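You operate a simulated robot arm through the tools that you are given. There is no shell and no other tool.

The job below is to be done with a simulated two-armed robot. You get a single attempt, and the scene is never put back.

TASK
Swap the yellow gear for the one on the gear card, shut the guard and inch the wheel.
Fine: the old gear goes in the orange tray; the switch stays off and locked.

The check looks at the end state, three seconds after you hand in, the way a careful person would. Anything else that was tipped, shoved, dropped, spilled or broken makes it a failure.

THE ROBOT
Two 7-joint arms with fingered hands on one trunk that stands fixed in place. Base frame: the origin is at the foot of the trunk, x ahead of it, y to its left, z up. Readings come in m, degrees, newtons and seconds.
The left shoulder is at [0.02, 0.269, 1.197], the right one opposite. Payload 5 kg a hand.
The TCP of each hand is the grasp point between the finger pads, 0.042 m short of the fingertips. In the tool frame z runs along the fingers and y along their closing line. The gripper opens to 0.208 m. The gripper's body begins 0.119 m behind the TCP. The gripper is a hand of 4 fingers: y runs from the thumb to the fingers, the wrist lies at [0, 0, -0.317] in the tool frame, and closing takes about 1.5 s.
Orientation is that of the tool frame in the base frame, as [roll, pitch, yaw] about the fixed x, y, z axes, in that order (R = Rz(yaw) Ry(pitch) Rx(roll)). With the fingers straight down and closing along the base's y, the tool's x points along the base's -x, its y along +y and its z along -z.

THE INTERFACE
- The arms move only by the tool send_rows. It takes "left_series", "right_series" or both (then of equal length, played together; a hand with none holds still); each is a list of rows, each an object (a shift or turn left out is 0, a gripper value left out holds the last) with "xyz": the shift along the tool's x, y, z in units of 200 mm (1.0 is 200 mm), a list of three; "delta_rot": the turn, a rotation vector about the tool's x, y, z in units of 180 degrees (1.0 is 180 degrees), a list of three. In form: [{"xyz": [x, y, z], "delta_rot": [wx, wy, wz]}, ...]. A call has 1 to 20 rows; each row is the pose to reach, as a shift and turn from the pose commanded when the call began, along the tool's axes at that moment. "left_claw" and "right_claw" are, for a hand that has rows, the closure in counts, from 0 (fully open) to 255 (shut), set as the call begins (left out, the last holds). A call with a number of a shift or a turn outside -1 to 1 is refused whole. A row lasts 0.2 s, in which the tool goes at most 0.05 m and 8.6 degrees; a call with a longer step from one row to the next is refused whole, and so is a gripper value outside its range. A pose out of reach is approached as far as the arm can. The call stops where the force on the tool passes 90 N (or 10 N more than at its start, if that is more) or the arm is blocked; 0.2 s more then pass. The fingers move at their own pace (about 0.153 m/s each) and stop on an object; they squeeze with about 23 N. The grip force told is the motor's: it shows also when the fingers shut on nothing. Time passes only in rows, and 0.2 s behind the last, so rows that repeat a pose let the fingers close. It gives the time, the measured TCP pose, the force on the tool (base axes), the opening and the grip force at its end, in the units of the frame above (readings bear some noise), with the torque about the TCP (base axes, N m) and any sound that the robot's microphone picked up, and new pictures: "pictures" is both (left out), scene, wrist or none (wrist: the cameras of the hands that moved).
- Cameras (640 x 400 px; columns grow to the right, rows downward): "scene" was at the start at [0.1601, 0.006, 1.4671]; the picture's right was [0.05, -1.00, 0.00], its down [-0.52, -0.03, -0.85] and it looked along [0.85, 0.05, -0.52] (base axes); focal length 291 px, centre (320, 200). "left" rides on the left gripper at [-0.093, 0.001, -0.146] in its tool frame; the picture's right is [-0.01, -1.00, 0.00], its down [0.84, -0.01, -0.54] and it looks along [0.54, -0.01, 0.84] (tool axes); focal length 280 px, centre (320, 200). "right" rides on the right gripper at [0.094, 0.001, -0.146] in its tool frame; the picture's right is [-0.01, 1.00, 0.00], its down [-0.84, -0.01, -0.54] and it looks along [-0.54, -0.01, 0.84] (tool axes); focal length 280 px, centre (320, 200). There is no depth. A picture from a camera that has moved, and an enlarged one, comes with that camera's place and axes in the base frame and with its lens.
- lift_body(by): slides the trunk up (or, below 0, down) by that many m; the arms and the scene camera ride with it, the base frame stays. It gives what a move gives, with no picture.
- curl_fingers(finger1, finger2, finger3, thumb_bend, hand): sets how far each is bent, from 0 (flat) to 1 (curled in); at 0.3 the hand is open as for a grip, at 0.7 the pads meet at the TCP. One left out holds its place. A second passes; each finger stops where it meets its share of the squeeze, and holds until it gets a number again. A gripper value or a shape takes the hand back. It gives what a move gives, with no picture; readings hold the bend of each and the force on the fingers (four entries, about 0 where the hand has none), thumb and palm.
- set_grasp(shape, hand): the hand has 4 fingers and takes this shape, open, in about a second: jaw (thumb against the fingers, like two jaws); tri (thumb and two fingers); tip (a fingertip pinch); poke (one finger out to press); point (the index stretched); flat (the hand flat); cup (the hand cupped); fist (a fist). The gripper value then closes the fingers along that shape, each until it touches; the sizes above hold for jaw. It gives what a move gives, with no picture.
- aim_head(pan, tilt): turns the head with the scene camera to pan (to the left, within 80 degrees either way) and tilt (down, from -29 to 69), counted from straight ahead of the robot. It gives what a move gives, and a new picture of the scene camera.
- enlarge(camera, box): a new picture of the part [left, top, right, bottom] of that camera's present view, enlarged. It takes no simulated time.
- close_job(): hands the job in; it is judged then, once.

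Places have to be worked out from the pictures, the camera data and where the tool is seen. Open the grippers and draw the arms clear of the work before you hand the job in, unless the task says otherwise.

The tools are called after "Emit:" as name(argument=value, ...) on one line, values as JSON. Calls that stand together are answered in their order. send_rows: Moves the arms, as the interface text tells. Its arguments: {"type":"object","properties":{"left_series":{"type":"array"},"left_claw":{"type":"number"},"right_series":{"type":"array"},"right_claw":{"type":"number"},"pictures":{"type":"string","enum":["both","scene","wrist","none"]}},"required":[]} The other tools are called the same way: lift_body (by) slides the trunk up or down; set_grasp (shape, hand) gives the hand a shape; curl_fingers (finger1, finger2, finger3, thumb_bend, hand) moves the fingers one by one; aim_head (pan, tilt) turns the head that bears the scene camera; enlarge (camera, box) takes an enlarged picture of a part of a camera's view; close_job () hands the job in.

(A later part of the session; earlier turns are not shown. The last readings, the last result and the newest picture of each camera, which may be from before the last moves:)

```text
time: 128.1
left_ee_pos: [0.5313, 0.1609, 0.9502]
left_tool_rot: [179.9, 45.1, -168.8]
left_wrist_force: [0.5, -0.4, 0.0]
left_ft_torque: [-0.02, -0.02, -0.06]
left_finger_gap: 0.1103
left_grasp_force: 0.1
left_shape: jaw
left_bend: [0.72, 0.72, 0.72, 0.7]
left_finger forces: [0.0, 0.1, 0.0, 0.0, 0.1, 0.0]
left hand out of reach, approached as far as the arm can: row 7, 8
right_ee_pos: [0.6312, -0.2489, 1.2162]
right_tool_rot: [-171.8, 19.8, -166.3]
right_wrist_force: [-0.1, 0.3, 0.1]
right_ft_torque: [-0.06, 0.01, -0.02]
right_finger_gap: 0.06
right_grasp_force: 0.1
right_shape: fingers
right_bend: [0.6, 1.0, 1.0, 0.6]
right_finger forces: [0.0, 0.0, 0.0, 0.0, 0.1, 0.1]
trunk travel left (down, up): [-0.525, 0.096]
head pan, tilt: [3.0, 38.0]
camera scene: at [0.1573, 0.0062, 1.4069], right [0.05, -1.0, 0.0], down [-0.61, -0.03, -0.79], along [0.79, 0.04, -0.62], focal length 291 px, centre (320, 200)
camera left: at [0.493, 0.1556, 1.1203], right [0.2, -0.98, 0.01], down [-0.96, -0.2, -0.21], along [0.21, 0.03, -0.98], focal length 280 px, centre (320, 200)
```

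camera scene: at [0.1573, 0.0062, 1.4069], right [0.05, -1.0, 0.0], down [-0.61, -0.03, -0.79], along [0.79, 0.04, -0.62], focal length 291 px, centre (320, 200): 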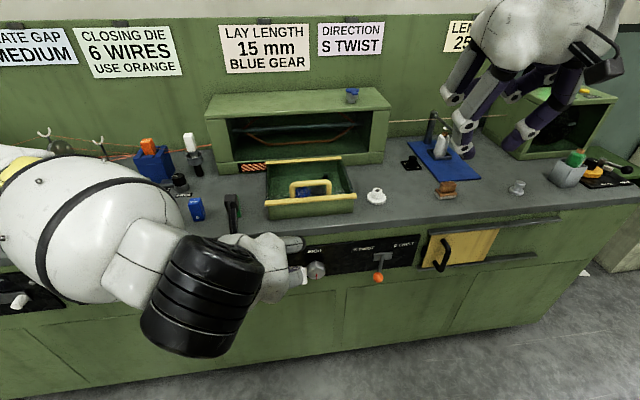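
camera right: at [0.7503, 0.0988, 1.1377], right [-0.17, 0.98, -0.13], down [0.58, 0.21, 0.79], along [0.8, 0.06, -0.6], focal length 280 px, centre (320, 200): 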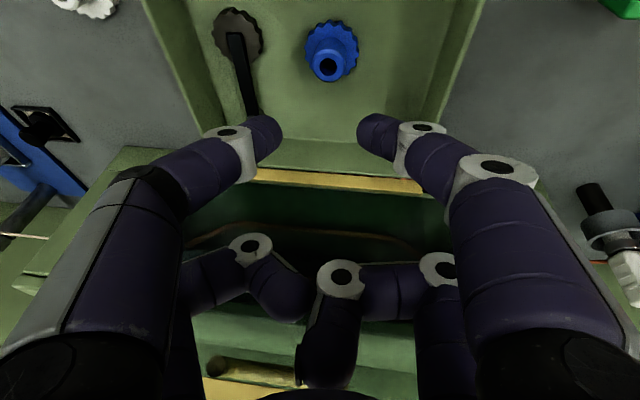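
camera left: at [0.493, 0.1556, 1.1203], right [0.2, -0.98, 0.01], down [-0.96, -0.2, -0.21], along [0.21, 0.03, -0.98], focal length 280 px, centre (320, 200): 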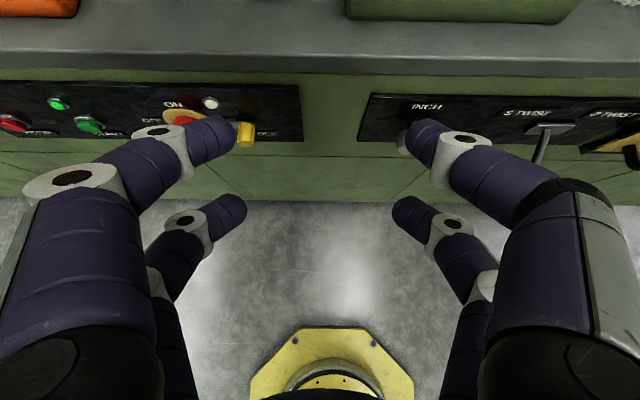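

Good. Continuing down and forward toward the knob's height, pitching to 80°.

Emit:
send_rows(left_series=[{"xyz": [0.09, -0.1, 0.12], "delta_rot": [0, -0.032, 0]}, {"xyz": [0.18, -0.2, 0.23], "delta_rot": [0, -0.065, 0]}, {"xyz": [0.27, -0.3, 0.345], "delta_rot": [0, -0.097, 0]}, {"xyz": [0.355, -0.395, 0.455], "delta_rot": [0, -0.13, 0]}, {"xyz": [0.44, -0.49, 0.57], "delta_rot": [0, -0.162, 0]}, {"xyz": [0.5255, -0.586, 0.678], "delta_rot": [0, -0.1944, 0]}, {"xyz": [0.5255, -0.586, 0.678], "delta_rot": [0, -0.1944, 0]}], pictures="both")

```text
time: 129.9
left_ee_pos: [0.5946, 0.0737, 0.7898]
left_tool_rot: [-172.2, 80.0, -158.1]
left_wrist_force: [-0.2, 1.1, -0.7]
left_ft_torque: [-0.02, -0.09, -0.08]
left_finger_gap: 0.1103
left_grasp_force: 0.0
left_shape: jaw
left_bend: [0.72, 0.72, 0.72, 0.7]
left_finger forces: [0.1, 0.0, 0.1, 0.0, 0.0, 0.0]
right_ee_pos: [0.6307, -0.2485, 1.2157]
right_tool_rot: [-171.9, 19.8, -166.3]
right_wrist_force: [0.3, 1.8, -0.2]
right_ft_torque: [-0.2, 0.05, -0.04]
right_finger_gap: 0.0603
right_grasp_force: 0.0
right_shape: fingers
right_bend: [0.6, 1.0, 1.0, 0.6]
right_finger forces: [0.0, 0.0, 0.0, 0.0, 0.0, 0.1]
trunk travel left (down, up): [-0.525, 0.096]
head pan, tilt: [3.0, 38.0]
stopped in row 7 (left hand): the arm was blocked; the commanded pose is now the measured one
camera scene: at [0.1581, 0.0069, 1.4067], right [0.05, -1.0, 0.0], down [-0.62, -0.03, -0.79], along [0.79, 0.04, -0.62], focal length 291 px, centre (320, 200)
camera left: at [0.4679, 0.0462, 0.9082], right [0.25, -0.97, 0.04], down [-0.65, -0.19, -0.74], along [0.72, 0.16, -0.67], focal length 280 px, centre (320, 200)
```

scene: 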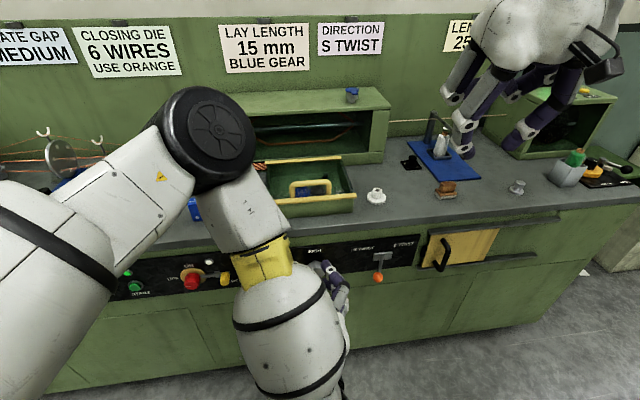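
left: 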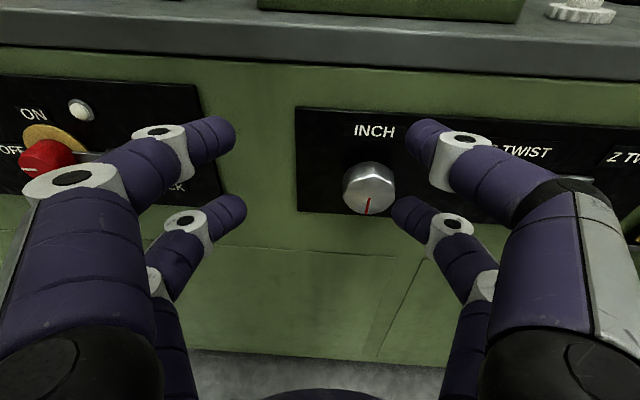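

The hand is in front of the panel with the knob in view (elbow high but free). I shift it down and sideways to line up with the knob axis, staying back from the panel.

Emit:
send_rows(left_series=[{"xyz": [0.06, -0.045, 0.04]}, {"xyz": [0.125, -0.09, 0.08]}, {"xyz": [0.19, -0.135, 0.12]}, {"xyz": [0.255, -0.18, 0.16]}, {"xyz": [0.316, -0.229, 0.1985]}, {"xyz": [0.316, -0.229, 0.1985]}], pictures="both")

```text
time: 131.3
left_ee_pos: [0.6399, 0.0427, 0.7287]
left_tool_rot: [-170.1, 80.1, -155.0]
left_wrist_force: [0.6, 0.5, -1.0]
left_ft_torque: [-0.03, -0.02, 0.03]
left_finger_gap: 0.1103
left_grasp_force: 0.0
left_shape: jaw
left_bend: [0.72, 0.72, 0.72, 0.7]
left_finger forces: [0.0, 0.0, 0.1, 0.0, 0.0, 0.0]
right_ee_pos: [0.631, -0.251, 1.216]
right_tool_rot: [-172.0, 19.8, -166.4]
right_wrist_force: [0.2, 0.1, -0.5]
right_ft_torque: [0.0, -0.01, 0.01]
right_finger_gap: 0.0598
right_grasp_force: 0.1
right_shape: fingers
right_bend: [0.6, 1.0, 1.0, 0.6]
right_finger forces: [0.1, 0.0, 0.1, 0.0, 0.0, 0.1]
trunk travel left (down, up): [-0.525, 0.096]
head pan, tilt: [3.0, 38.0]
camera scene: at [0.1576, 0.0055, 1.4068], right [0.05, -1.0, 0.0], down [-0.61, -0.03, -0.79], along [0.79, 0.04, -0.62], focal length 291 px, centre (320, 200)
camera left: at [0.514, 0.0135, 0.8449], right [0.27, -0.96, 0.04], down [-0.64, -0.21, -0.74], along [0.72, 0.17, -0.67], focal length 280 px, centre (320, 200)
```

scene: 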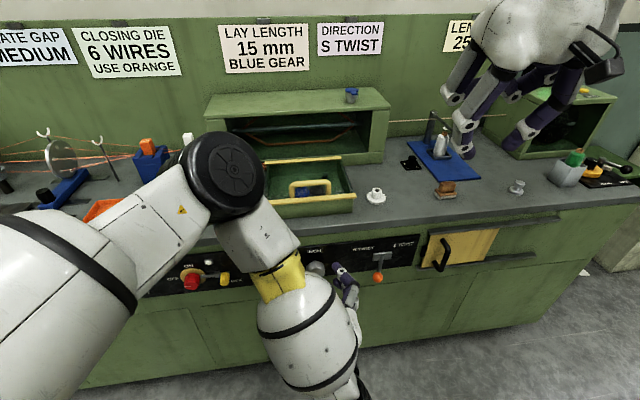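
left: 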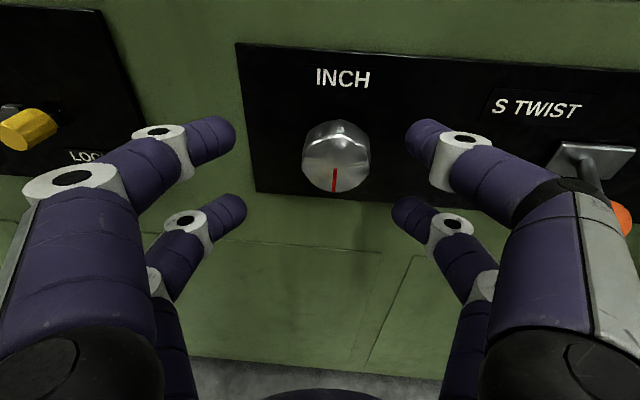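

The knob is in front of the hand, ~13 mm to the right of its axis; the hand points 10° too low. I correct orientation and offset before moving in.

Emit:
send_rows(left_series=[{"xyz": [0.01, -0.02, 0], "delta_rot": [0.008, -0.018, 0.004]}, {"xyz": [0.02, -0.045, 0], "delta_rot": [0.016, -0.036, 0.008]}, {"xyz": [0.03, -0.065, 0], "delta_rot": [0.0231, -0.0534, 0.0114]}, {"xyz": [0.03, -0.065, 0], "delta_rot": [0.0231, -0.0534, 0.0114]}], pictures="wrist")

Emit:
enlarge(camera="left", box=[200, 80, 440, 240])

```text
time: 132.5
left_ee_pos: [0.6603, 0.0457, 0.7316]
left_tool_rot: [-167.6, 86.3, -153.8]
left_wrist_force: [-0.6, 0.2, -0.2]
left_ft_torque: [0.0, -0.02, 0.0]
left_finger_gap: 0.1107
left_grasp_force: 0.0
left_shape: jaw
left_bend: [0.72, 0.72, 0.72, 0.7]
left_finger forces: [0.0, 0.0, 0.0, 0.0, 0.0, 0.0]
left hand out of reach, approached as far as the arm can: row 2, 3, 4
right_ee_pos: [0.6303, -0.249, 1.2159]
right_tool_rot: [-172.0, 19.8, -166.3]
right_wrist_force: [0.8, -0.3, -0.3]
right_ft_torque: [-0.08, 0.02, -0.04]
right_finger_gap: 0.0599
right_grasp_force: 0.0
right_shape: fingers
right_bend: [0.6, 1.0, 1.0, 0.6]
right_finger forces: [0.0, 0.1, 0.0, 0.1, 0.1, 0.0]
trunk travel left (down, up): [-0.525, 0.096]
head pan, tilt: [3.0, 38.0]
stopped in row 4 (left hand): the arm was blocked; the commanded pose is now the measured one
camera left: at [0.5225, 0.0142, 0.8338], right [0.24, -0.97, 0.03], down [-0.57, -0.16, -0.81], along [0.79, 0.18, -0.59], focal length 280 px, centre (320, 200)
```

left: 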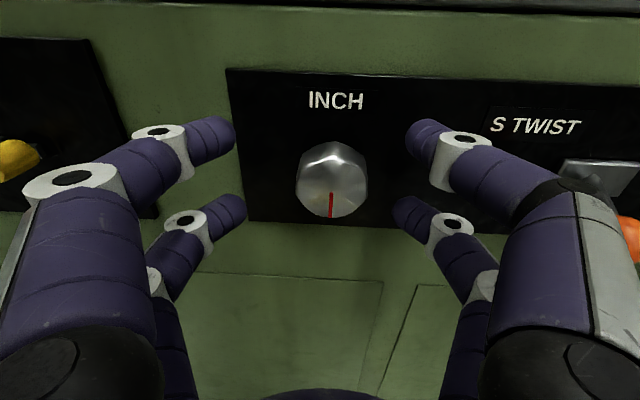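

```text
2.50 times, centred on (320, 160) of left
camera zoom: at [0.5225, 0.0142, 0.8338], right [0.24, -0.97, 0.03], down [-0.57, -0.16, -0.81], along [0.79, 0.18, -0.59], focal length 701 px, centre (320, 300)
```

zoom: 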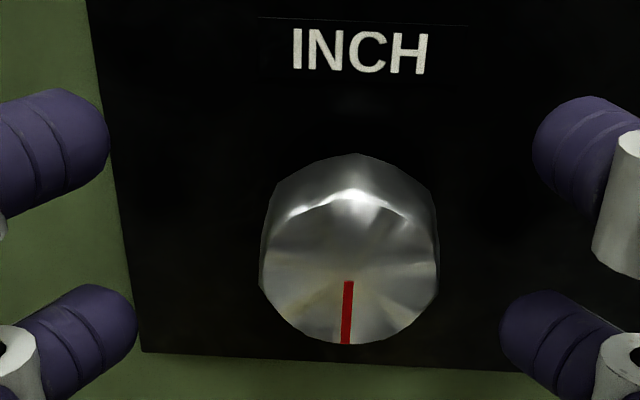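

The hand is nearly aligned (yaw +3°, pitch −4°); the knob centre lies 12 mm below and 10 mm right of its axis. Centring on the knob now.

Emit:
send_rows(left_series=[{"xyz": [0.03, -0.024, 0]}, {"xyz": [0.06, -0.0475, 0]}, {"xyz": [0.06, -0.0475, 0]}], pictures="none")

Emit:
enlarge(camera="left", box=[200, 80, 440, 240])

```text
time: 133.3
left_ee_pos: [0.6658, 0.0425, 0.7224]
left_tool_rot: [-165.0, 86.5, -150.7]
left_wrist_force: [-0.4, 0.2, 0.4]
left_ft_torque: [0.02, -0.01, -0.02]
left_finger_gap: 0.1105
left_grasp_force: 0.1
left_shape: jaw
left_bend: [0.72, 0.72, 0.72, 0.7]
left_finger forces: [0.0, 0.0, 0.0, 0.1, 0.1, 0.1]
right_ee_pos: [0.6306, -0.2515, 1.2153]
right_tool_rot: [-172.0, 19.9, -166.4]
right_wrist_force: [-0.8, -0.1, 0.1]
right_ft_torque: [-0.03, -0.02, 0.02]
right_finger_gap: 0.0603
right_grasp_force: 0.0
right_shape: fingers
right_bend: [0.6, 1.0, 1.0, 0.6]
right_finger forces: [0.0, 0.0, 0.0, 0.1, 0.1, 0.0]
trunk travel left (down, up): [-0.525, 0.096]
head pan, tilt: [3.0, 38.0]
```

```text
2.50 times, centred on (320, 160) of left
camera zoom: at [0.5278, 0.0093, 0.8245], right [0.25, -0.97, 0.03], down [-0.56, -0.17, -0.81], along [0.79, 0.19, -0.59], focal length 701 px, centre (320, 300)
```

zoom: 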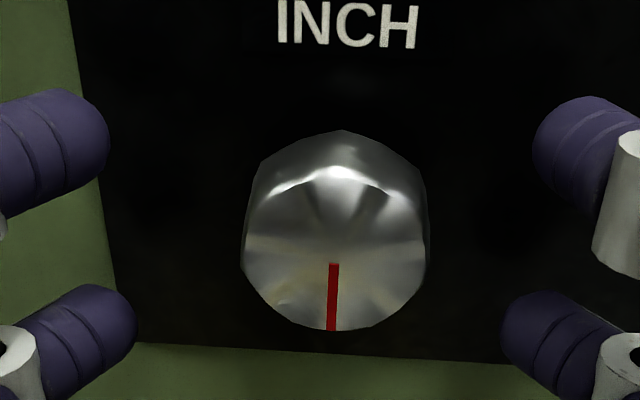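

Nearly centred (5 mm). Moving in 11 mm with the small correction, then closing the four fingers around the knob.

Emit:
send_rows(left_series=[{"xyz": [0.01, -0.015, 0.03]}, {"xyz": [0.017, -0.026, 0.055]}, {"xyz": [0.017, -0.026, 0.055]}], pictures="none")

Emit:
enlarge(camera="left", box=[200, 80, 440, 240])

```text
time: 134.1
left_ee_pos: [0.6754, 0.0373, 0.7166]
left_tool_rot: [-167.5, 86.5, -153.2]
left_wrist_force: [-0.3, 0.1, -0.5]
left_ft_torque: [-0.01, -0.01, -0.01]
left_finger_gap: 0.1102
left_grasp_force: 0.1
left_shape: jaw
left_bend: [0.72, 0.72, 0.72, 0.7]
left_finger forces: [0.0, 0.0, 0.1, 0.0, 0.0, 0.0]
right_ee_pos: [0.631, -0.2495, 1.2157]
right_tool_rot: [-172.0, 19.7, -166.4]
right_wrist_force: [0.4, -0.3, -0.3]
right_ft_torque: [-0.02, 0.02, -0.02]
right_finger_gap: 0.0598
right_grasp_force: 0.1
right_shape: fingers
right_bend: [0.6, 1.0, 1.0, 0.6]
right_finger forces: [0.1, 0.0, 0.0, 0.1, 0.1, 0.0]
trunk travel left (down, up): [-0.525, 0.096]
head pan, tilt: [3.0, 38.0]
```

```text
2.50 times, centred on (320, 160) of left
camera zoom: at [0.5377, 0.0049, 0.8189], right [0.25, -0.97, 0.03], down [-0.56, -0.17, -0.81], along [0.79, 0.18, -0.59], focal length 701 px, centre (320, 300)
```

zoom: 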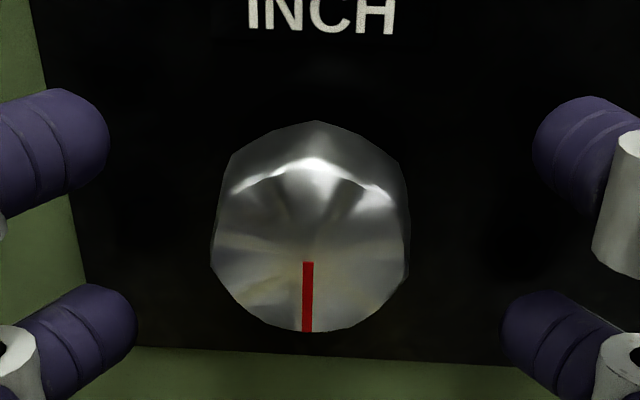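

Centred within 3 mm. Closing the jaw on the knob.

Emit:
send_rows(left_series=[{"xyz": [0, 0, 0]}, {"xyz": [0, 0, 0]}, {"xyz": [0, 0, 0]}, {"xyz": [0, 0, 0]}, {"xyz": [0, 0, 0]}, {"xyz": [0, 0, 0]}, {"xyz": [0, 0, 0]}], left_claw=255, pictures="none")

Emit:
enlarge(camera="left", box=[180, 60, 460, 260])

```text
time: 135.7
left_ee_pos: [0.6749, 0.037, 0.7148]
left_tool_rot: [-169.5, 86.3, -155.4]
left_wrist_force: [12.8, 0.4, -3.0]
left_ft_torque: [0.28, -0.03, -0.28]
left_finger_gap: 0.0242
left_grasp_force: 23.3
left_shape: jaw
left_bend: [0.73, 0.72, 0.71, 0.7]
left_finger forces: [27.1, 18.1, 18.6, 0.0, 23.9, 0.1]
right_ee_pos: [0.6319, -0.2494, 1.2162]
right_tool_rot: [-172.0, 19.8, -166.4]
right_wrist_force: [0.1, -1.0, 0.4]
right_ft_torque: [-0.03, -0.01, -0.04]
right_finger_gap: 0.0596
right_grasp_force: 0.1
right_shape: fingers
right_bend: [0.6, 1.0, 1.0, 0.6]
right_finger forces: [0.0, 0.0, 0.0, 0.0, 0.1, 0.0]
trunk travel left (down, up): [-0.525, 0.096]
head pan, tilt: [3.0, 38.0]
```

```text
2.00 times, centred on (320, 160) of left
camera zoom: at [0.5373, 0.0053, 0.817], right [0.25, -0.97, 0.03], down [-0.57, -0.17, -0.81], along [0.79, 0.18, -0.59], focal length 561 px, centre (320, 280)
```

zoom: 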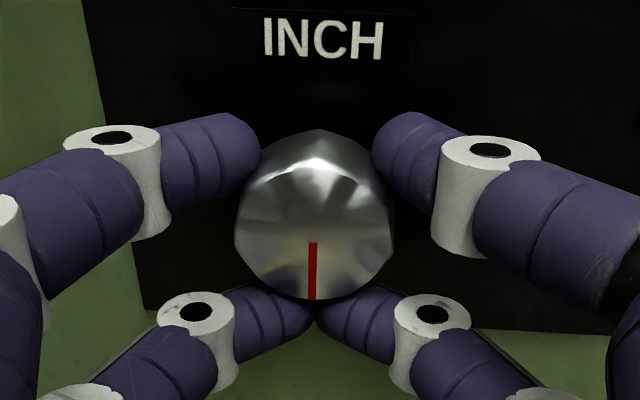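

All four fingers hold the knob. Turning clockwise (about the pointing axis) in 6° steps.

Emit:
send_rows(left_series=[{"delta_rot": [0, 0, 0.033]}, {"delta_rot": [0, 0, 0.066]}, {"delta_rot": [0, 0, 0.1]}, {"delta_rot": [0, 0, 0.133]}, {"delta_rot": [0, 0, 0.166]}, {"delta_rot": [0, 0, 0.2]}, {"delta_rot": [0, 0, 0.222]}, {"delta_rot": [0, 0, 0.222]}], pictures="none")

Emit:
enlarge(camera="left", box=[180, 60, 460, 260])

Emit:
enlarge(camera="scene", box=[200, 120, 460, 320])

```text
time: 137.5
left_ee_pos: [0.6742, 0.0405, 0.7151]
left_tool_rot: [95.8, 50.5, 109.1]
left_wrist_force: [-25.3, 42.6, -30.5]
left_ft_torque: [-0.18, -0.18, 1.47]
left_finger_gap: 0.0241
left_grasp_force: 23.1
left_shape: jaw
left_bend: [0.74, 0.72, 0.71, 0.7]
left_finger forces: [28.4, 39.6, 33.7, 0.1, 20.5, 0.1]
right_ee_pos: [0.6304, -0.2478, 1.2164]
right_tool_rot: [-171.8, 19.8, -166.3]
right_wrist_force: [0.0, 0.7, -0.3]
right_ft_torque: [0.03, 0.04, 0.0]
right_finger_gap: 0.0599
right_grasp_force: 0.1
right_shape: fingers
right_bend: [0.6, 1.0, 1.0, 0.6]
right_finger forces: [0.0, 0.0, 0.0, 0.0, 0.0, 0.0]
trunk travel left (down, up): [-0.525, 0.096]
head pan, tilt: [3.0, 38.0]
```

```text
2.00 times, centred on (320, 160) of left
camera zoom: at [0.5518, -0.0511, 0.7971], right [0.16, -0.77, -0.62], down [-0.69, 0.36, -0.62], along [0.7, 0.53, -0.47], focal length 561 px, centre (320, 280)
```

zoom: 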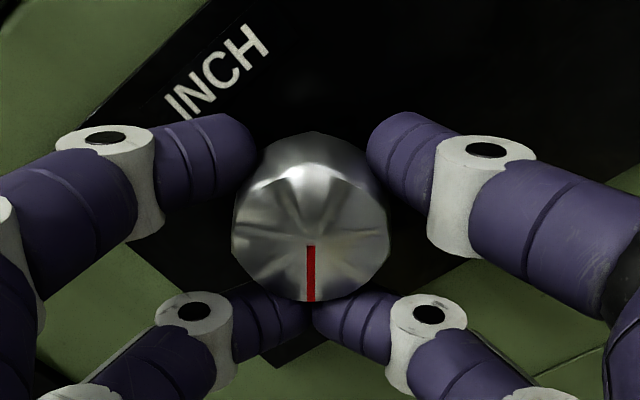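

```text
2.00 times, centred on (330, 220) of scene
camera zoom: at [0.1579, 0.0076, 1.4066], right [0.05, -1.0, 0.0], down [-0.61, -0.03, -0.79], along [0.79, 0.04, -0.62], focal length 582 px, centre (300, 160)
```

zoom: 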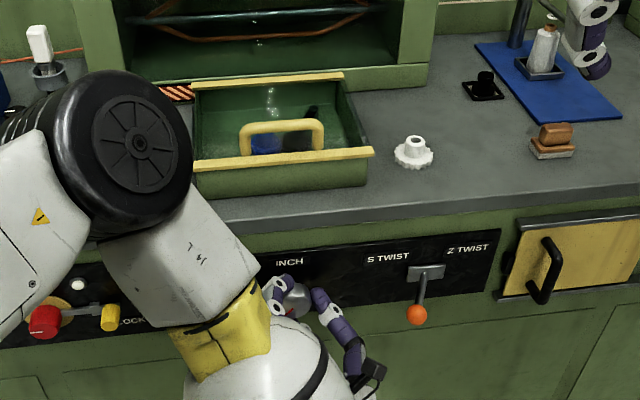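

The knob turns with the hand (its mark stays fixed in the hand while the INCH label rotated ~38°). Side force is moderate, so I shift 3 mm to relieve it and turn another ~35°.

Emit:
send_rows(left_series=[{"xyz": [0.0135, 0.0045, -0.003]}, {"xyz": [0.0135, 0.0045, -0.003], "delta_rot": [0, 0, 0.033]}, {"xyz": [0.0135, 0.0045, -0.003], "delta_rot": [0, 0, 0.066]}, {"xyz": [0.0135, 0.0045, -0.003], "delta_rot": [0, 0, 0.1]}, {"xyz": [0.0135, 0.0045, -0.003], "delta_rot": [0, 0, 0.133]}, {"xyz": [0.0135, 0.0045, -0.003], "delta_rot": [0, 0, 0.166]}, {"xyz": [0.0135, 0.0045, -0.003], "delta_rot": [0, 0, 0.195]}, {"xyz": [0.0135, 0.0045, -0.003], "delta_rot": [0, 0, 0.195]}], pictures="none")

Emit:
enlarge(camera="left", box=[180, 60, 460, 260])

Emit:
enlarge(camera="scene", box=[200, 120, 460, 320])

```text
time: 139.3
left_ee_pos: [0.6732, 0.0438, 0.7149]
left_tool_rot: [93.3, 15.5, 105.4]
left_wrist_force: [-0.9, 72.8, 12.5]
left_ft_torque: [-0.07, -1.65, 1.82]
left_finger_gap: 0.022
left_grasp_force: 23.2
left_shape: jaw
left_bend: [0.74, 0.72, 0.7, 0.7]
left_finger forces: [28.9, 47.9, 37.4, 0.1, 16.5, 0.0]
right_ee_pos: [0.6305, -0.2466, 1.2167]
right_tool_rot: [-171.8, 19.7, -166.2]
right_wrist_force: [-0.4, 0.1, 1.1]
right_ft_torque: [0.0, 0.0, 0.03]
right_finger_gap: 0.06
right_grasp_force: 0.0
right_shape: fingers
right_bend: [0.6, 1.0, 1.0, 0.6]
right_finger forces: [0.0, 0.1, 0.0, 0.0, 0.0, 0.0]
trunk travel left (down, up): [-0.525, 0.096]
head pan, tilt: [3.0, 38.0]
```

```text
2.00 times, centred on (320, 160) of left
camera zoom: at [0.5548, -0.0798, 0.7499], right [0.02, -0.29, -0.96], down [-0.74, 0.64, -0.21], along [0.68, 0.71, -0.2], focal length 561 px, centre (320, 280)
```

zoom: 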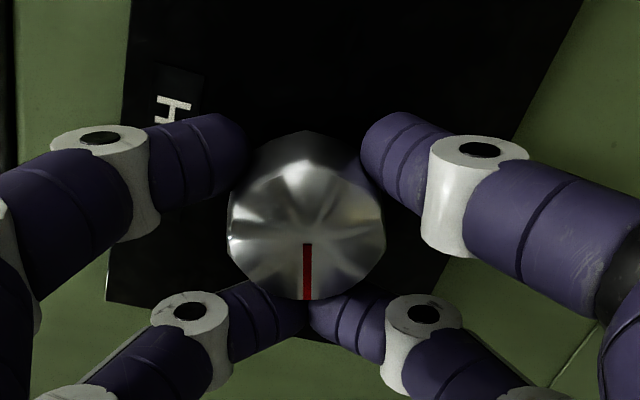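

```text
2.00 times, centred on (330, 220) of scene
camera zoom: at [0.1568, 0.009, 1.407], right [0.06, -1.0, 0.0], down [-0.61, -0.04, -0.79], along [0.79, 0.04, -0.62], focal length 582 px, centre (300, 160)
```

zoom: 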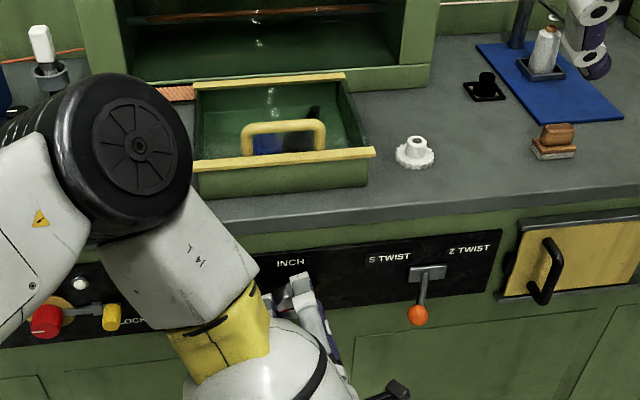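

The knob has turned about 74° in all. The side load reached 73 N, so I relieve it with a small shift and then open the hand.

Emit:
send_rows(left_series=[{"xyz": [0.012, 0.004, 0.003]}, {"xyz": [0.023, 0.007, 0.006]}, {"xyz": [0.023, 0.007, 0.006]}], pictures="none")

Emit:
send_rows(left_series=[{"xyz": [0, 0, 0]}, {"xyz": [0, 0, 0]}, {"xyz": [0, 0, 0]}, {"xyz": [0, 0, 0]}], left_claw=110, pictures="none")

Emit:
enlarge(camera="left", box=[180, 60, 460, 260])

```text
time: 140.1
left_ee_pos: [0.6714, 0.0427, 0.7147]
left_tool_rot: [93.5, 15.5, 105.1]
left_wrist_force: [20.9, 68.9, 10.5]
left_ft_torque: [-0.17, -1.1, 1.49]
left_finger_gap: 0.0215
left_grasp_force: 23.4
left_shape: jaw
left_bend: [0.73, 0.71, 0.7, 0.7]
left_finger forces: [25.9, 43.4, 34.3, 0.1, 16.3, 0.0]
right_ee_pos: [0.6309, -0.2465, 1.2166]
right_tool_rot: [-171.8, 19.8, -166.2]
right_wrist_force: [-0.6, 0.6, -0.6]
right_ft_torque: [-0.01, 0.03, -0.03]
right_finger_gap: 0.0601
right_grasp_force: 0.1
right_shape: fingers
right_bend: [0.6, 1.0, 1.0, 0.6]
right_finger forces: [0.0, 0.0, 0.1, 0.0, 0.1, 0.0]
trunk travel left (down, up): [-0.525, 0.096]
head pan, tilt: [3.0, 38.0]
```

```text
time: 141.1
left_ee_pos: [0.6697, 0.0362, 0.7142]
left_tool_rot: [93.7, 15.7, 104.4]
left_wrist_force: [0.3, -0.1, -0.2]
left_ft_torque: [0.01, -0.02, -0.01]
left_finger_gap: 0.1177
left_grasp_force: 0.2
left_shape: jaw
left_bend: [0.72, 0.72, 0.72, 0.7]
left_finger forces: [0.1, 0.0, 0.0, 0.0, 0.0, 0.0]
right_ee_pos: [0.6321, -0.2494, 1.2161]
right_tool_rot: [-171.9, 19.8, -166.4]
right_wrist_force: [0.3, -0.1, -1.2]
right_ft_torque: [-0.07, -0.01, -0.01]
right_finger_gap: 0.06
right_grasp_force: 0.0
right_shape: fingers
right_bend: [0.6, 1.0, 1.0, 0.6]
right_finger forces: [0.0, 0.0, 0.0, 0.1, 0.1, 0.0]
trunk travel left (down, up): [-0.525, 0.096]
head pan, tilt: [3.0, 38.0]
```

```text
2.00 times, centred on (320, 160) of left
camera zoom: at [0.5494, -0.0851, 0.7501], right [0.01, -0.29, -0.96], down [-0.72, 0.66, -0.21], along [0.69, 0.7, -0.2], focal length 561 px, centre (320, 280)
```

zoom: 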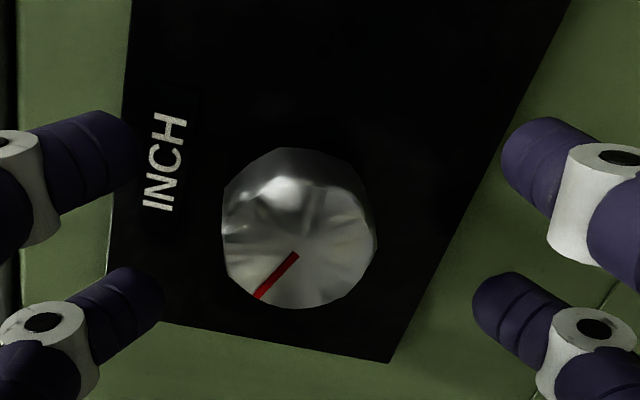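

Released; the mark, first at 6 o'clock, now stands past 10 o'clock, so the wheel was turned clockwise well over 70°. Backing the hand straight out.

Emit:
send_rows(left_series=[{"xyz": [0, 0, -0.1]}, {"xyz": [0, 0, -0.2]}, {"xyz": [0, 0, -0.3]}, {"xyz": [0, 0, -0.4]}, {"xyz": [0, 0, -0.4]}], pictures="both")

Emit:
enlarge(camera="left", box=[180, 60, 460, 260])

```text
time: 142.5
left_ee_pos: [0.6486, 0.0839, 0.7208]
left_tool_rot: [95.5, 15.5, 111.3]
left_wrist_force: [0.0, -0.2, 0.1]
left_ft_torque: [-0.01, -0.04, -0.05]
left_finger_gap: 0.1178
left_grasp_force: 0.2
left_shape: jaw
left_bend: [0.72, 0.72, 0.72, 0.7]
left_finger forces: [0.0, 0.0, 0.0, 0.1, 0.1, 0.1]
left hand out of reach, approached as far as the arm can: row 2, 3, 4, 5
right_ee_pos: [0.6302, -0.2507, 1.2168]
right_tool_rot: [-172.0, 19.8, -166.3]
right_wrist_force: [-0.3, 0.9, 0.1]
right_ft_torque: [-0.05, -0.03, -0.04]
right_finger_gap: 0.0598
right_grasp_force: 0.2
right_shape: fingers
right_bend: [0.6, 1.0, 1.0, 0.6]
right_finger forces: [0.1, 0.0, 0.1, 0.0, 0.1, 0.0]
trunk travel left (down, up): [-0.525, 0.096]
head pan, tilt: [3.0, 38.0]
stopped in row 5 (left hand): the arm was blocked; the commanded pose is now the measured one
camera scene: at [0.1577, 0.0062, 1.4068], right [0.05, -1.0, 0.0], down [-0.61, -0.03, -0.79], along [0.79, 0.04, -0.62], focal length 291 px, centre (320, 200)
camera left: at [0.5434, -0.0482, 0.7608], right [0.01, -0.29, -0.96], down [-0.8, 0.57, -0.19], along [0.6, 0.76, -0.23], focal length 280 px, centre (320, 200)
```

scene: 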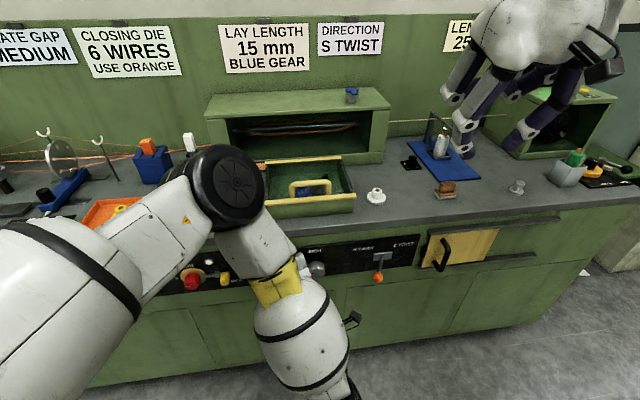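
left: 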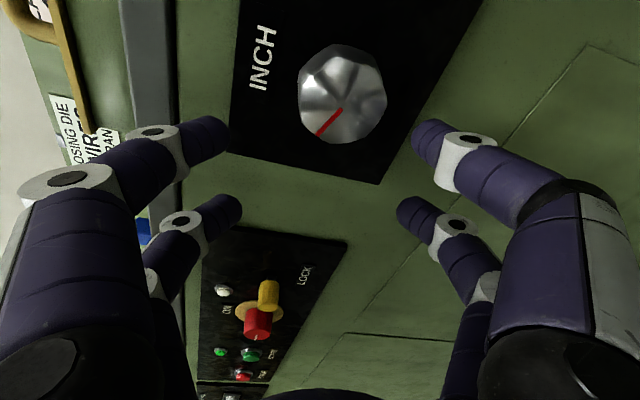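

```text
2.00 times, centred on (320, 160) of left
camera zoom: at [0.5434, -0.0482, 0.7608], right [0.01, -0.29, -0.96], down [-0.8, 0.57, -0.19], along [0.6, 0.76, -0.23], focal length 561 px, centre (320, 280)
```

zoom: 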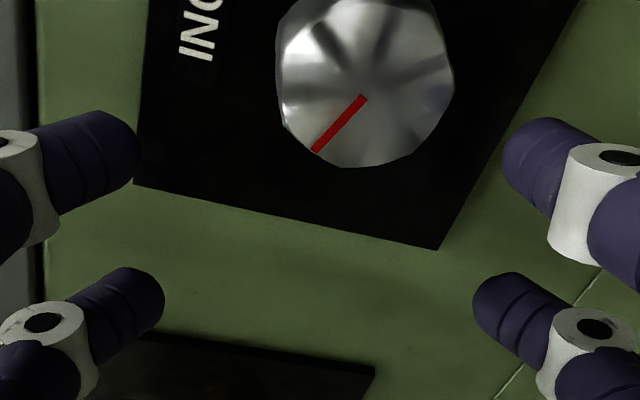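

The orange hoop in the tunnel has visibly turned too, so the train runs. The arm is at a joint limit for straight retreat; I open fully and un-roll the hand while drawing back.

Emit:
send_rows(left_series=[{"xyz": [0, 0, 0]}, {"xyz": [0, 0, 0]}, {"xyz": [0, 0, 0]}], left_claw=0, pictures="none")

Emit:
send_rows(left_series=[{"xyz": [0, 0, -0.03], "delta_rot": [0, 0, -0.045]}, {"xyz": [0, 0, -0.06], "delta_rot": [0, 0, -0.09]}, {"xyz": [0, 0, -0.09], "delta_rot": [0, 0, -0.135]}, {"xyz": [0, 0, -0.12], "delta_rot": [0, 0, -0.18]}, {"xyz": [0, 0, -0.15], "delta_rot": [0, 0, -0.225]}, {"xyz": [0, 0, -0.18], "delta_rot": [0, 0, -0.27]}, {"xyz": [0, 0, -0.21], "delta_rot": [0, 0, -0.315]}, {"xyz": [0, 0, -0.24], "delta_rot": [0, 0, -0.36]}, {"xyz": [0, 0, -0.26], "delta_rot": [0, 0, -0.4]}, {"xyz": [0, 0, -0.26], "delta_rot": [0, 0, -0.4]}], pictures="both")

```text
time: 143.3
left_ee_pos: [0.6483, 0.0842, 0.7215]
left_tool_rot: [95.4, 15.5, 111.0]
left_wrist_force: [-0.3, -0.8, 0.3]
left_ft_torque: [0.02, -0.04, -0.04]
left_finger_gap: 0.2078
left_grasp_force: 0.2
left_shape: jaw
left_bend: [0.3, 0.3, 0.3, 0.3]
left_finger forces: [0.0, 0.1, 0.1, 0.0, 0.0, 0.1]
right_ee_pos: [0.6305, -0.2498, 1.2153]
right_tool_rot: [-172.0, 19.8, -166.3]
right_wrist_force: [0.5, 0.4, 0.9]
right_ft_torque: [-0.01, -0.01, 0.02]
right_finger_gap: 0.06
right_grasp_force: 0.0
right_shape: fingers
right_bend: [0.6, 1.0, 1.0, 0.6]
right_finger forces: [0.1, 0.0, 0.0, 0.1, 0.1, 0.1]
trunk travel left (down, up): [-0.525, 0.096]
head pan, tilt: [3.0, 38.0]
```

```text
time: 145.7
left_ee_pos: [0.6319, 0.1198, 0.7289]
left_tool_rot: [161.3, 82.9, -173.3]
left_wrist_force: [-5.5, -10.3, -1.7]
left_ft_torque: [0.04, 0.11, -1.24]
left_finger_gap: 0.2077
left_grasp_force: 0.0
left_shape: jaw
left_bend: [0.3, 0.3, 0.25, 0.29]
left_finger forces: [0.0, 0.1, 7.0, 0.0, 5.3, 0.0]
left hand out of reach, approached as far as the arm can: row 3, 4, 5, 6, 7, 8, 9, 10
right_ee_pos: [0.6306, -0.251, 1.2162]
right_tool_rot: [-172.0, 19.8, -166.3]
right_wrist_force: [-0.2, 1.1, 0.0]
right_ft_torque: [-0.03, -0.03, -0.02]
right_finger_gap: 0.0598
right_grasp_force: 0.2
right_shape: fingers
right_bend: [0.6, 1.0, 1.0, 0.6]
right_finger forces: [0.0, 0.0, 0.0, 0.0, 0.1, 0.0]
trunk travel left (down, up): [-0.525, 0.096]
head pan, tilt: [3.0, 38.0]
stopped in row 10 (left hand): the arm was blocked; the commanded pose is now the measured one
camera scene: at [0.1574, 0.0054, 1.4068], right [0.05, -1.0, 0.0], down [-0.61, -0.03, -0.79], along [0.79, 0.04, -0.62], focal length 291 px, centre (320, 200)
camera left: at [0.5104, 0.0606, 0.8385], right [0.43, -0.9, -0.03], down [-0.58, -0.25, -0.77], along [0.69, 0.35, -0.63], focal length 280 px, centre (320, 200)
```

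scene: 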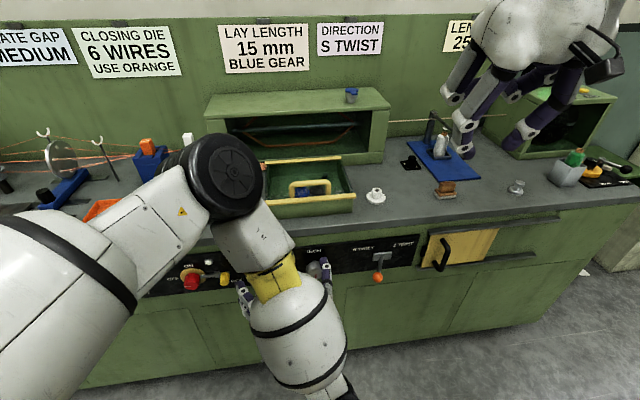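
left: 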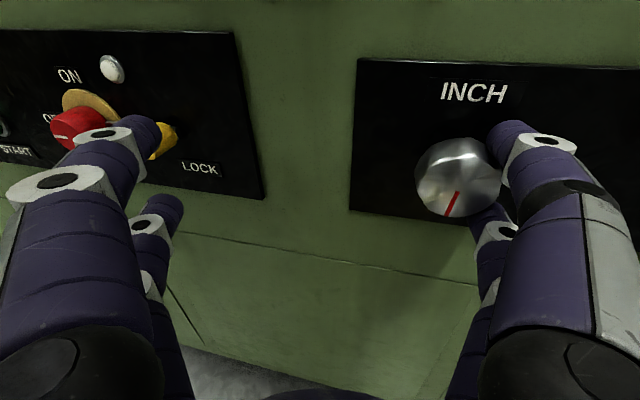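

The arm drifted left: the right-hand fingers rub the knob and appear to have dragged it back toward 6 o'clock, while the left ones are near the yellow lock (no contact force there). I move the hand right, back to the earlier reachable pose centred on the knob.

Emit:
send_rows(left_series=[{"xyz": [0, -0.07, -0.03], "delta_rot": [0.01, 0.003, -0.002]}, {"xyz": [0, -0.145, -0.055], "delta_rot": [0.022, 0.006, -0.005]}, {"xyz": [0, -0.22, -0.08], "delta_rot": [0.035, 0.01, -0.008]}, {"xyz": [0, -0.295, -0.105], "delta_rot": [0.047, 0.013, -0.011]}, {"xyz": [0, -0.3655, -0.129], "delta_rot": [0.058, 0.0163, -0.0137]}, {"xyz": [0, -0.3655, -0.129], "delta_rot": [0.058, 0.0163, -0.0137]}], pictures="wrist")

Emit:
enlarge(camera="scene", box=[140, 220, 440, 320])

```text
time: 147.1
left_ee_pos: [0.6417, 0.0556, 0.7253]
left_tool_rot: [-171.6, 80.1, -155.5]
left_wrist_force: [-0.6, -0.5, 1.1]
left_ft_torque: [0.03, 0.01, -0.02]
left_finger_gap: 0.208
left_grasp_force: 0.1
left_shape: jaw
left_bend: [0.3, 0.3, 0.3, 0.3]
left_finger forces: [0.0, 0.0, 0.0, 0.0, 0.1, 0.1]
right_ee_pos: [0.6317, -0.2498, 1.2154]
right_tool_rot: [-172.0, 19.8, -166.4]
right_wrist_force: [0.4, -0.5, 0.1]
right_ft_torque: [-0.03, -0.04, -0.02]
right_finger_gap: 0.0599
right_grasp_force: 0.0
right_shape: fingers
right_bend: [0.6, 1.0, 1.0, 0.6]
right_finger forces: [0.0, 0.0, 0.0, 0.0, 0.0, 0.0]
trunk travel left (down, up): [-0.525, 0.096]
head pan, tilt: [3.0, 38.0]
camera left: at [0.5166, 0.0232, 0.8426], right [0.28, -0.96, 0.04], down [-0.64, -0.22, -0.74], along [0.71, 0.18, -0.68], focal length 280 px, centre (320, 200)
```

left: 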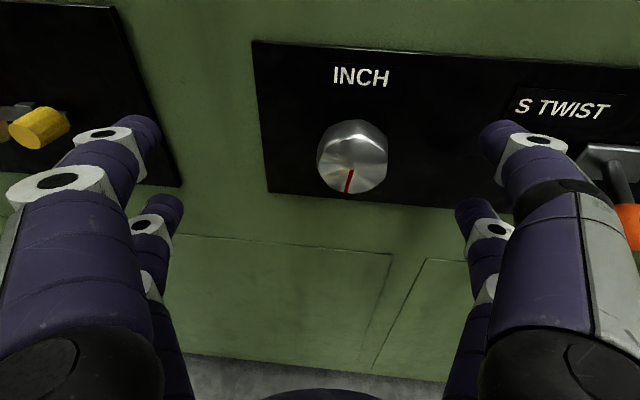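

```text
2.13 times, centred on (290, 270) of scene
camera zoom: at [0.1576, 0.0056, 1.4068], right [0.05, -1.0, 0.0], down [-0.61, -0.03, -0.79], along [0.79, 0.04, -0.62], focal length 621 px, centre (384, 51)
```

zoom: 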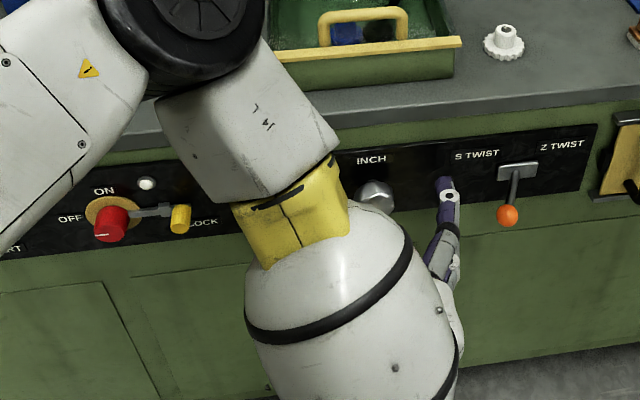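

Hand is free again, centred before the knob, nothing else touched; but the knob is back near 6 o'clock, so I'll repeat the turn and this time un-roll the opened hand in place, concentric with the knob, before retreating. Moving in to the grip pose.

Emit:
send_rows(left_series=[{"xyz": [0.005, -0.04, 0.02], "delta_rot": [0.002, -0.01, 0.001]}, {"xyz": [0.012, -0.08, 0.06], "delta_rot": [0.005, -0.02, 0.002]}, {"xyz": [0.018, -0.11, 0.1], "delta_rot": [0.008, -0.03, 0.004]}, {"xyz": [0.023, -0.134, 0.142], "delta_rot": [0.01, -0.0352, 0.005]}, {"xyz": [0.023, -0.134, 0.142], "delta_rot": [0.01, -0.0352, 0.005]}], left_claw=100, pictures="none")

Emit:
enlarge(camera="left", box=[200, 80, 440, 240])

```text
time: 148.3
left_ee_pos: [0.6796, 0.0347, 0.7235]
left_tool_rot: [-158.6, 86.8, -144.3]
left_wrist_force: [0.3, -0.2, -0.5]
left_ft_torque: [-0.01, 0.0, 0.01]
left_finger_gap: 0.1269
left_grasp_force: 0.0
left_shape: jaw
left_bend: [0.32, 0.32, 0.32, 0.7]
left_finger forces: [0.0, 0.1, 0.1, 0.0, 0.0, 0.1]
right_ee_pos: [0.6303, -0.2504, 1.2168]
right_tool_rot: [-171.9, 19.9, -166.4]
right_wrist_force: [-0.3, 0.0, 0.1]
right_ft_torque: [-0.01, 0.0, -0.01]
right_finger_gap: 0.06
right_grasp_force: 0.1
right_shape: fingers
right_bend: [0.6, 1.0, 1.0, 0.6]
right_finger forces: [0.1, 0.0, 0.0, 0.0, 0.0, 0.0]
trunk travel left (down, up): [-0.525, 0.096]
head pan, tilt: [3.0, 38.0]
```

```text
2.50 times, centred on (320, 160) of left
camera zoom: at [0.5413, 0.0035, 0.8254], right [0.25, -0.97, 0.04], down [-0.56, -0.17, -0.81], along [0.79, 0.18, -0.58], focal length 701 px, centre (320, 300)
```

zoom: 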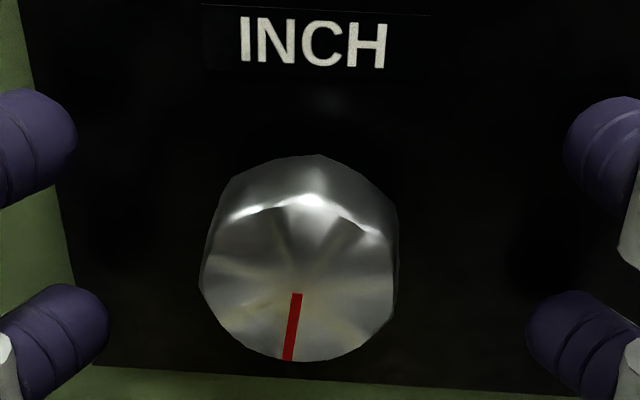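

Centred to ~5 mm; correcting that, then gripping.

Emit:
send_rows(left_series=[{"xyz": [0.01, 0.0125, 0]}, {"xyz": [0.02, 0.025, 0]}, {"xyz": [0.02, 0.025, 0]}], pictures="none")

Emit:
send_rows(left_series=[{"xyz": [0, 0, 0]}, {"xyz": [0, 0, 0]}, {"xyz": [0, 0, 0]}, {"xyz": [0, 0, 0]}, {"xyz": [0, 0, 0]}, {"xyz": [0, 0, 0]}], left_claw=250, pictures="none")

Emit:
enlarge(camera="left", box=[180, 60, 460, 260])

```text
time: 149.1
left_ee_pos: [0.6743, 0.0351, 0.7171]
left_tool_rot: [-164.3, 86.7, -150.4]
left_wrist_force: [0.1, 0.6, -0.5]
left_ft_torque: [0.03, 0.02, 0.02]
left_finger_gap: 0.1269
left_grasp_force: 0.0
left_shape: jaw
left_bend: [0.32, 0.32, 0.32, 0.7]
left_finger forces: [0.1, 0.1, 0.0, 0.1, 0.0, 0.0]
right_ee_pos: [0.6302, -0.2502, 1.2158]
right_tool_rot: [-172.0, 19.7, -166.5]
right_wrist_force: [0.2, 0.4, -0.6]
right_ft_torque: [-0.01, 0.01, 0.02]
right_finger_gap: 0.0599
right_grasp_force: 0.0
right_shape: fingers
right_bend: [0.6, 1.0, 1.0, 0.6]
right_finger forces: [0.0, 0.0, 0.0, 0.0, 0.0, 0.0]
trunk travel left (down, up): [-0.525, 0.096]
head pan, tilt: [3.0, 38.0]
```

```text
time: 150.5
left_ee_pos: [0.6734, 0.0352, 0.7148]
left_tool_rot: [-166.0, 86.7, -152.2]
left_wrist_force: [13.7, 1.7, 4.8]
left_ft_torque: [0.07, -0.26, -0.23]
left_finger_gap: 0.0217
left_grasp_force: 23.5
left_shape: jaw
left_bend: [0.72, 0.72, 0.71, 0.7]
left_finger forces: [25.9, 15.4, 15.0, 0.0, 24.4, 0.0]
right_ee_pos: [0.6312, -0.2498, 1.2161]
right_tool_rot: [-171.9, 19.9, -166.5]
right_wrist_force: [0.6, -0.2, -0.2]
right_ft_torque: [-0.03, -0.02, 0.0]
right_finger_gap: 0.0602
right_grasp_force: 0.0
right_shape: fingers
right_bend: [0.6, 1.0, 1.0, 0.6]
right_finger forces: [0.0, 0.0, 0.0, 0.1, 0.0, 0.0]
trunk travel left (down, up): [-0.525, 0.096]
head pan, tilt: [3.0, 38.0]
```

```text
2.00 times, centred on (320, 160) of left
camera zoom: at [0.5354, 0.0045, 0.8167], right [0.24, -0.97, 0.03], down [-0.56, -0.16, -0.81], along [0.79, 0.18, -0.59], focal length 561 px, centre (320, 280)
```

zoom: 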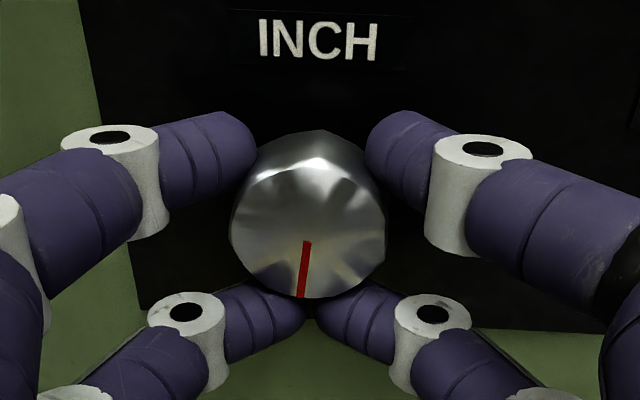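

Gripped again. This time I rotate about the knob's true centre (compensating the ~7 mm offset in the hand) by 60° clockwise.

Emit:
send_rows(left_series=[{"xyz": [0.0015, 0.0045, 0], "delta_rot": [0, 0, 0.0417]}, {"xyz": [0.0025, 0.0085, 0], "delta_rot": [0, 0, 0.0833]}, {"xyz": [0.003, 0.013, 0], "delta_rot": [0, 0, 0.125]}, {"xyz": [0.0035, 0.017, 0], "delta_rot": [0, 0, 0.1667]}, {"xyz": [0.003, 0.0215, 0], "delta_rot": [0, 0, 0.2083]}, {"xyz": [0.002, 0.0255, 0], "delta_rot": [0, 0, 0.25]}, {"xyz": [0, 0.0295, 0], "delta_rot": [0, 0, 0.2917]}, {"xyz": [-0.002, 0.0335, 0], "delta_rot": [0, 0, 0.3333]}, {"xyz": [-0.002, 0.0335, 0], "delta_rot": [0, 0, 0.3333]}], pictures="none")

Emit:
enlarge(camera="left", box=[180, 60, 460, 260])

```text
time: 152.5
left_ee_pos: [0.671, 0.0413, 0.7144]
left_tool_rot: [93.7, 30.5, 105.6]
left_wrist_force: [23.5, 60.2, -12.7]
left_ft_torque: [-0.18, -0.42, 1.41]
left_finger_gap: 0.0198
left_grasp_force: 22.5
left_shape: jaw
left_bend: [0.72, 0.72, 0.7, 0.7]
left_finger forces: [24.6, 39.2, 33.7, 0.0, 17.9, 0.0]
right_ee_pos: [0.6325, -0.2483, 1.2159]
right_tool_rot: [-171.9, 19.7, -166.3]
right_wrist_force: [-0.8, 0.1, 0.1]
right_ft_torque: [0.04, -0.01, 0.0]
right_finger_gap: 0.06
right_grasp_force: 0.0
right_shape: fingers
right_bend: [0.6, 1.0, 1.0, 0.6]
right_finger forces: [0.0, 0.1, 0.1, 0.1, 0.1, 0.0]
trunk travel left (down, up): [-0.525, 0.096]
head pan, tilt: [3.0, 38.0]
```

```text
2.00 times, centred on (320, 160) of left
camera zoom: at [0.5494, -0.0705, 0.7719], right [0.08, -0.52, -0.85], down [-0.72, 0.57, -0.41], along [0.69, 0.64, -0.33], focal length 561 px, centre (320, 280)
```

zoom: 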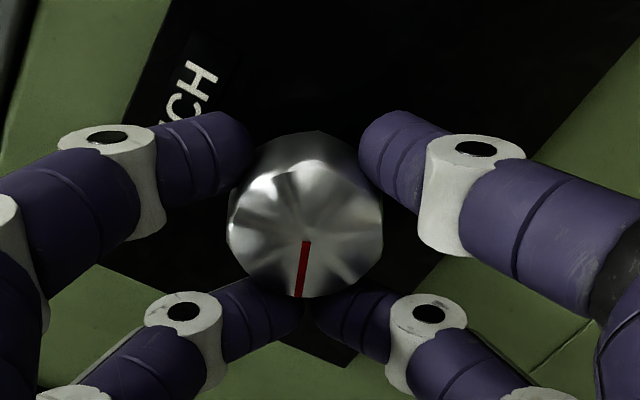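

Turned 60°. I relieve the side force a little, open moderately, and check the knob.

Emit:
send_rows(left_series=[{"xyz": [0.0125, 0.0075, 0.0]}, {"xyz": [0.025, 0.015, 0.0]}, {"xyz": [0.025, 0.015, 0.0]}], pictures="none")

Emit:
send_rows(left_series=[{"xyz": [0, 0, 0]}, {"xyz": [0, 0, 0]}, {"xyz": [0, 0, 0]}, {"xyz": [0, 0, 0]}], left_claw=75, pictures="none")

Emit:
enlarge(camera="left", box=[180, 60, 460, 260])

```text
time: 153.3
left_ee_pos: [0.6699, 0.0408, 0.7149]
left_tool_rot: [93.8, 30.8, 105.3]
left_wrist_force: [46.0, 44.6, -13.3]
left_ft_torque: [-0.13, -0.06, 0.74]
left_finger_gap: 0.0191
left_grasp_force: 23.1
left_shape: jaw
left_bend: [0.72, 0.72, 0.7, 0.7]
left_finger forces: [22.7, 30.1, 30.4, 0.0, 19.7, 0.0]
right_ee_pos: [0.6332, -0.25, 1.2164]
right_tool_rot: [-172.0, 19.7, -166.4]
right_wrist_force: [-0.2, 0.7, 0.9]
right_ft_torque: [-0.02, 0.01, -0.02]
right_finger_gap: 0.0597
right_grasp_force: 0.0
right_shape: fingers
right_bend: [0.6, 1.0, 1.0, 0.6]
right_finger forces: [0.1, 0.1, 0.0, 0.1, 0.1, 0.0]
trunk travel left (down, up): [-0.525, 0.096]
head pan, tilt: [3.0, 38.0]
```

```text
time: 154.3
left_ee_pos: [0.6664, 0.0376, 0.7163]
left_tool_rot: [93.8, 30.9, 104.9]
left_wrist_force: [0.0, -0.2, 0.0]
left_ft_torque: [0.03, 0.01, -0.05]
left_finger_gap: 0.1465
left_grasp_force: 0.0
left_shape: jaw
left_bend: [0.28, 0.28, 0.28, 0.59]
left_finger forces: [0.1, 0.0, 0.0, 0.0, 0.1, 0.0]
right_ee_pos: [0.63, -0.2486, 1.215]
right_tool_rot: [-172.0, 19.9, -166.4]
right_wrist_force: [0.2, 0.4, -0.3]
right_ft_torque: [-0.01, 0.0, 0.02]
right_finger_gap: 0.0599
right_grasp_force: 0.0
right_shape: fingers
right_bend: [0.6, 1.0, 1.0, 0.6]
right_finger forces: [0.0, 0.0, 0.0, 0.1, 0.1, 0.1]
trunk travel left (down, up): [-0.525, 0.096]
head pan, tilt: [3.0, 38.0]
```

```text
2.00 times, centred on (320, 160) of left
camera zoom: at [0.5441, -0.0717, 0.7738], right [0.07, -0.52, -0.85], down [-0.71, 0.57, -0.41], along [0.7, 0.63, -0.33], focal length 561 px, centre (320, 280)
```

zoom: 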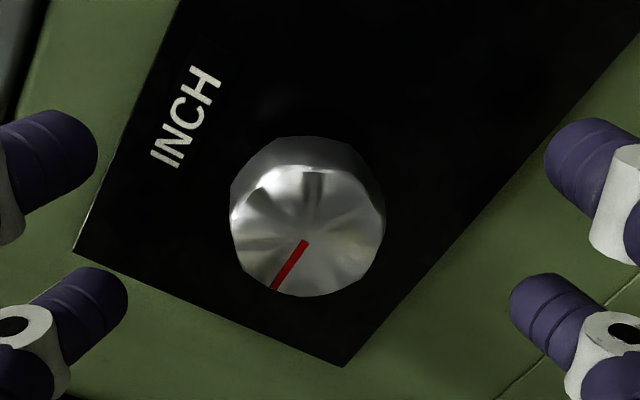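

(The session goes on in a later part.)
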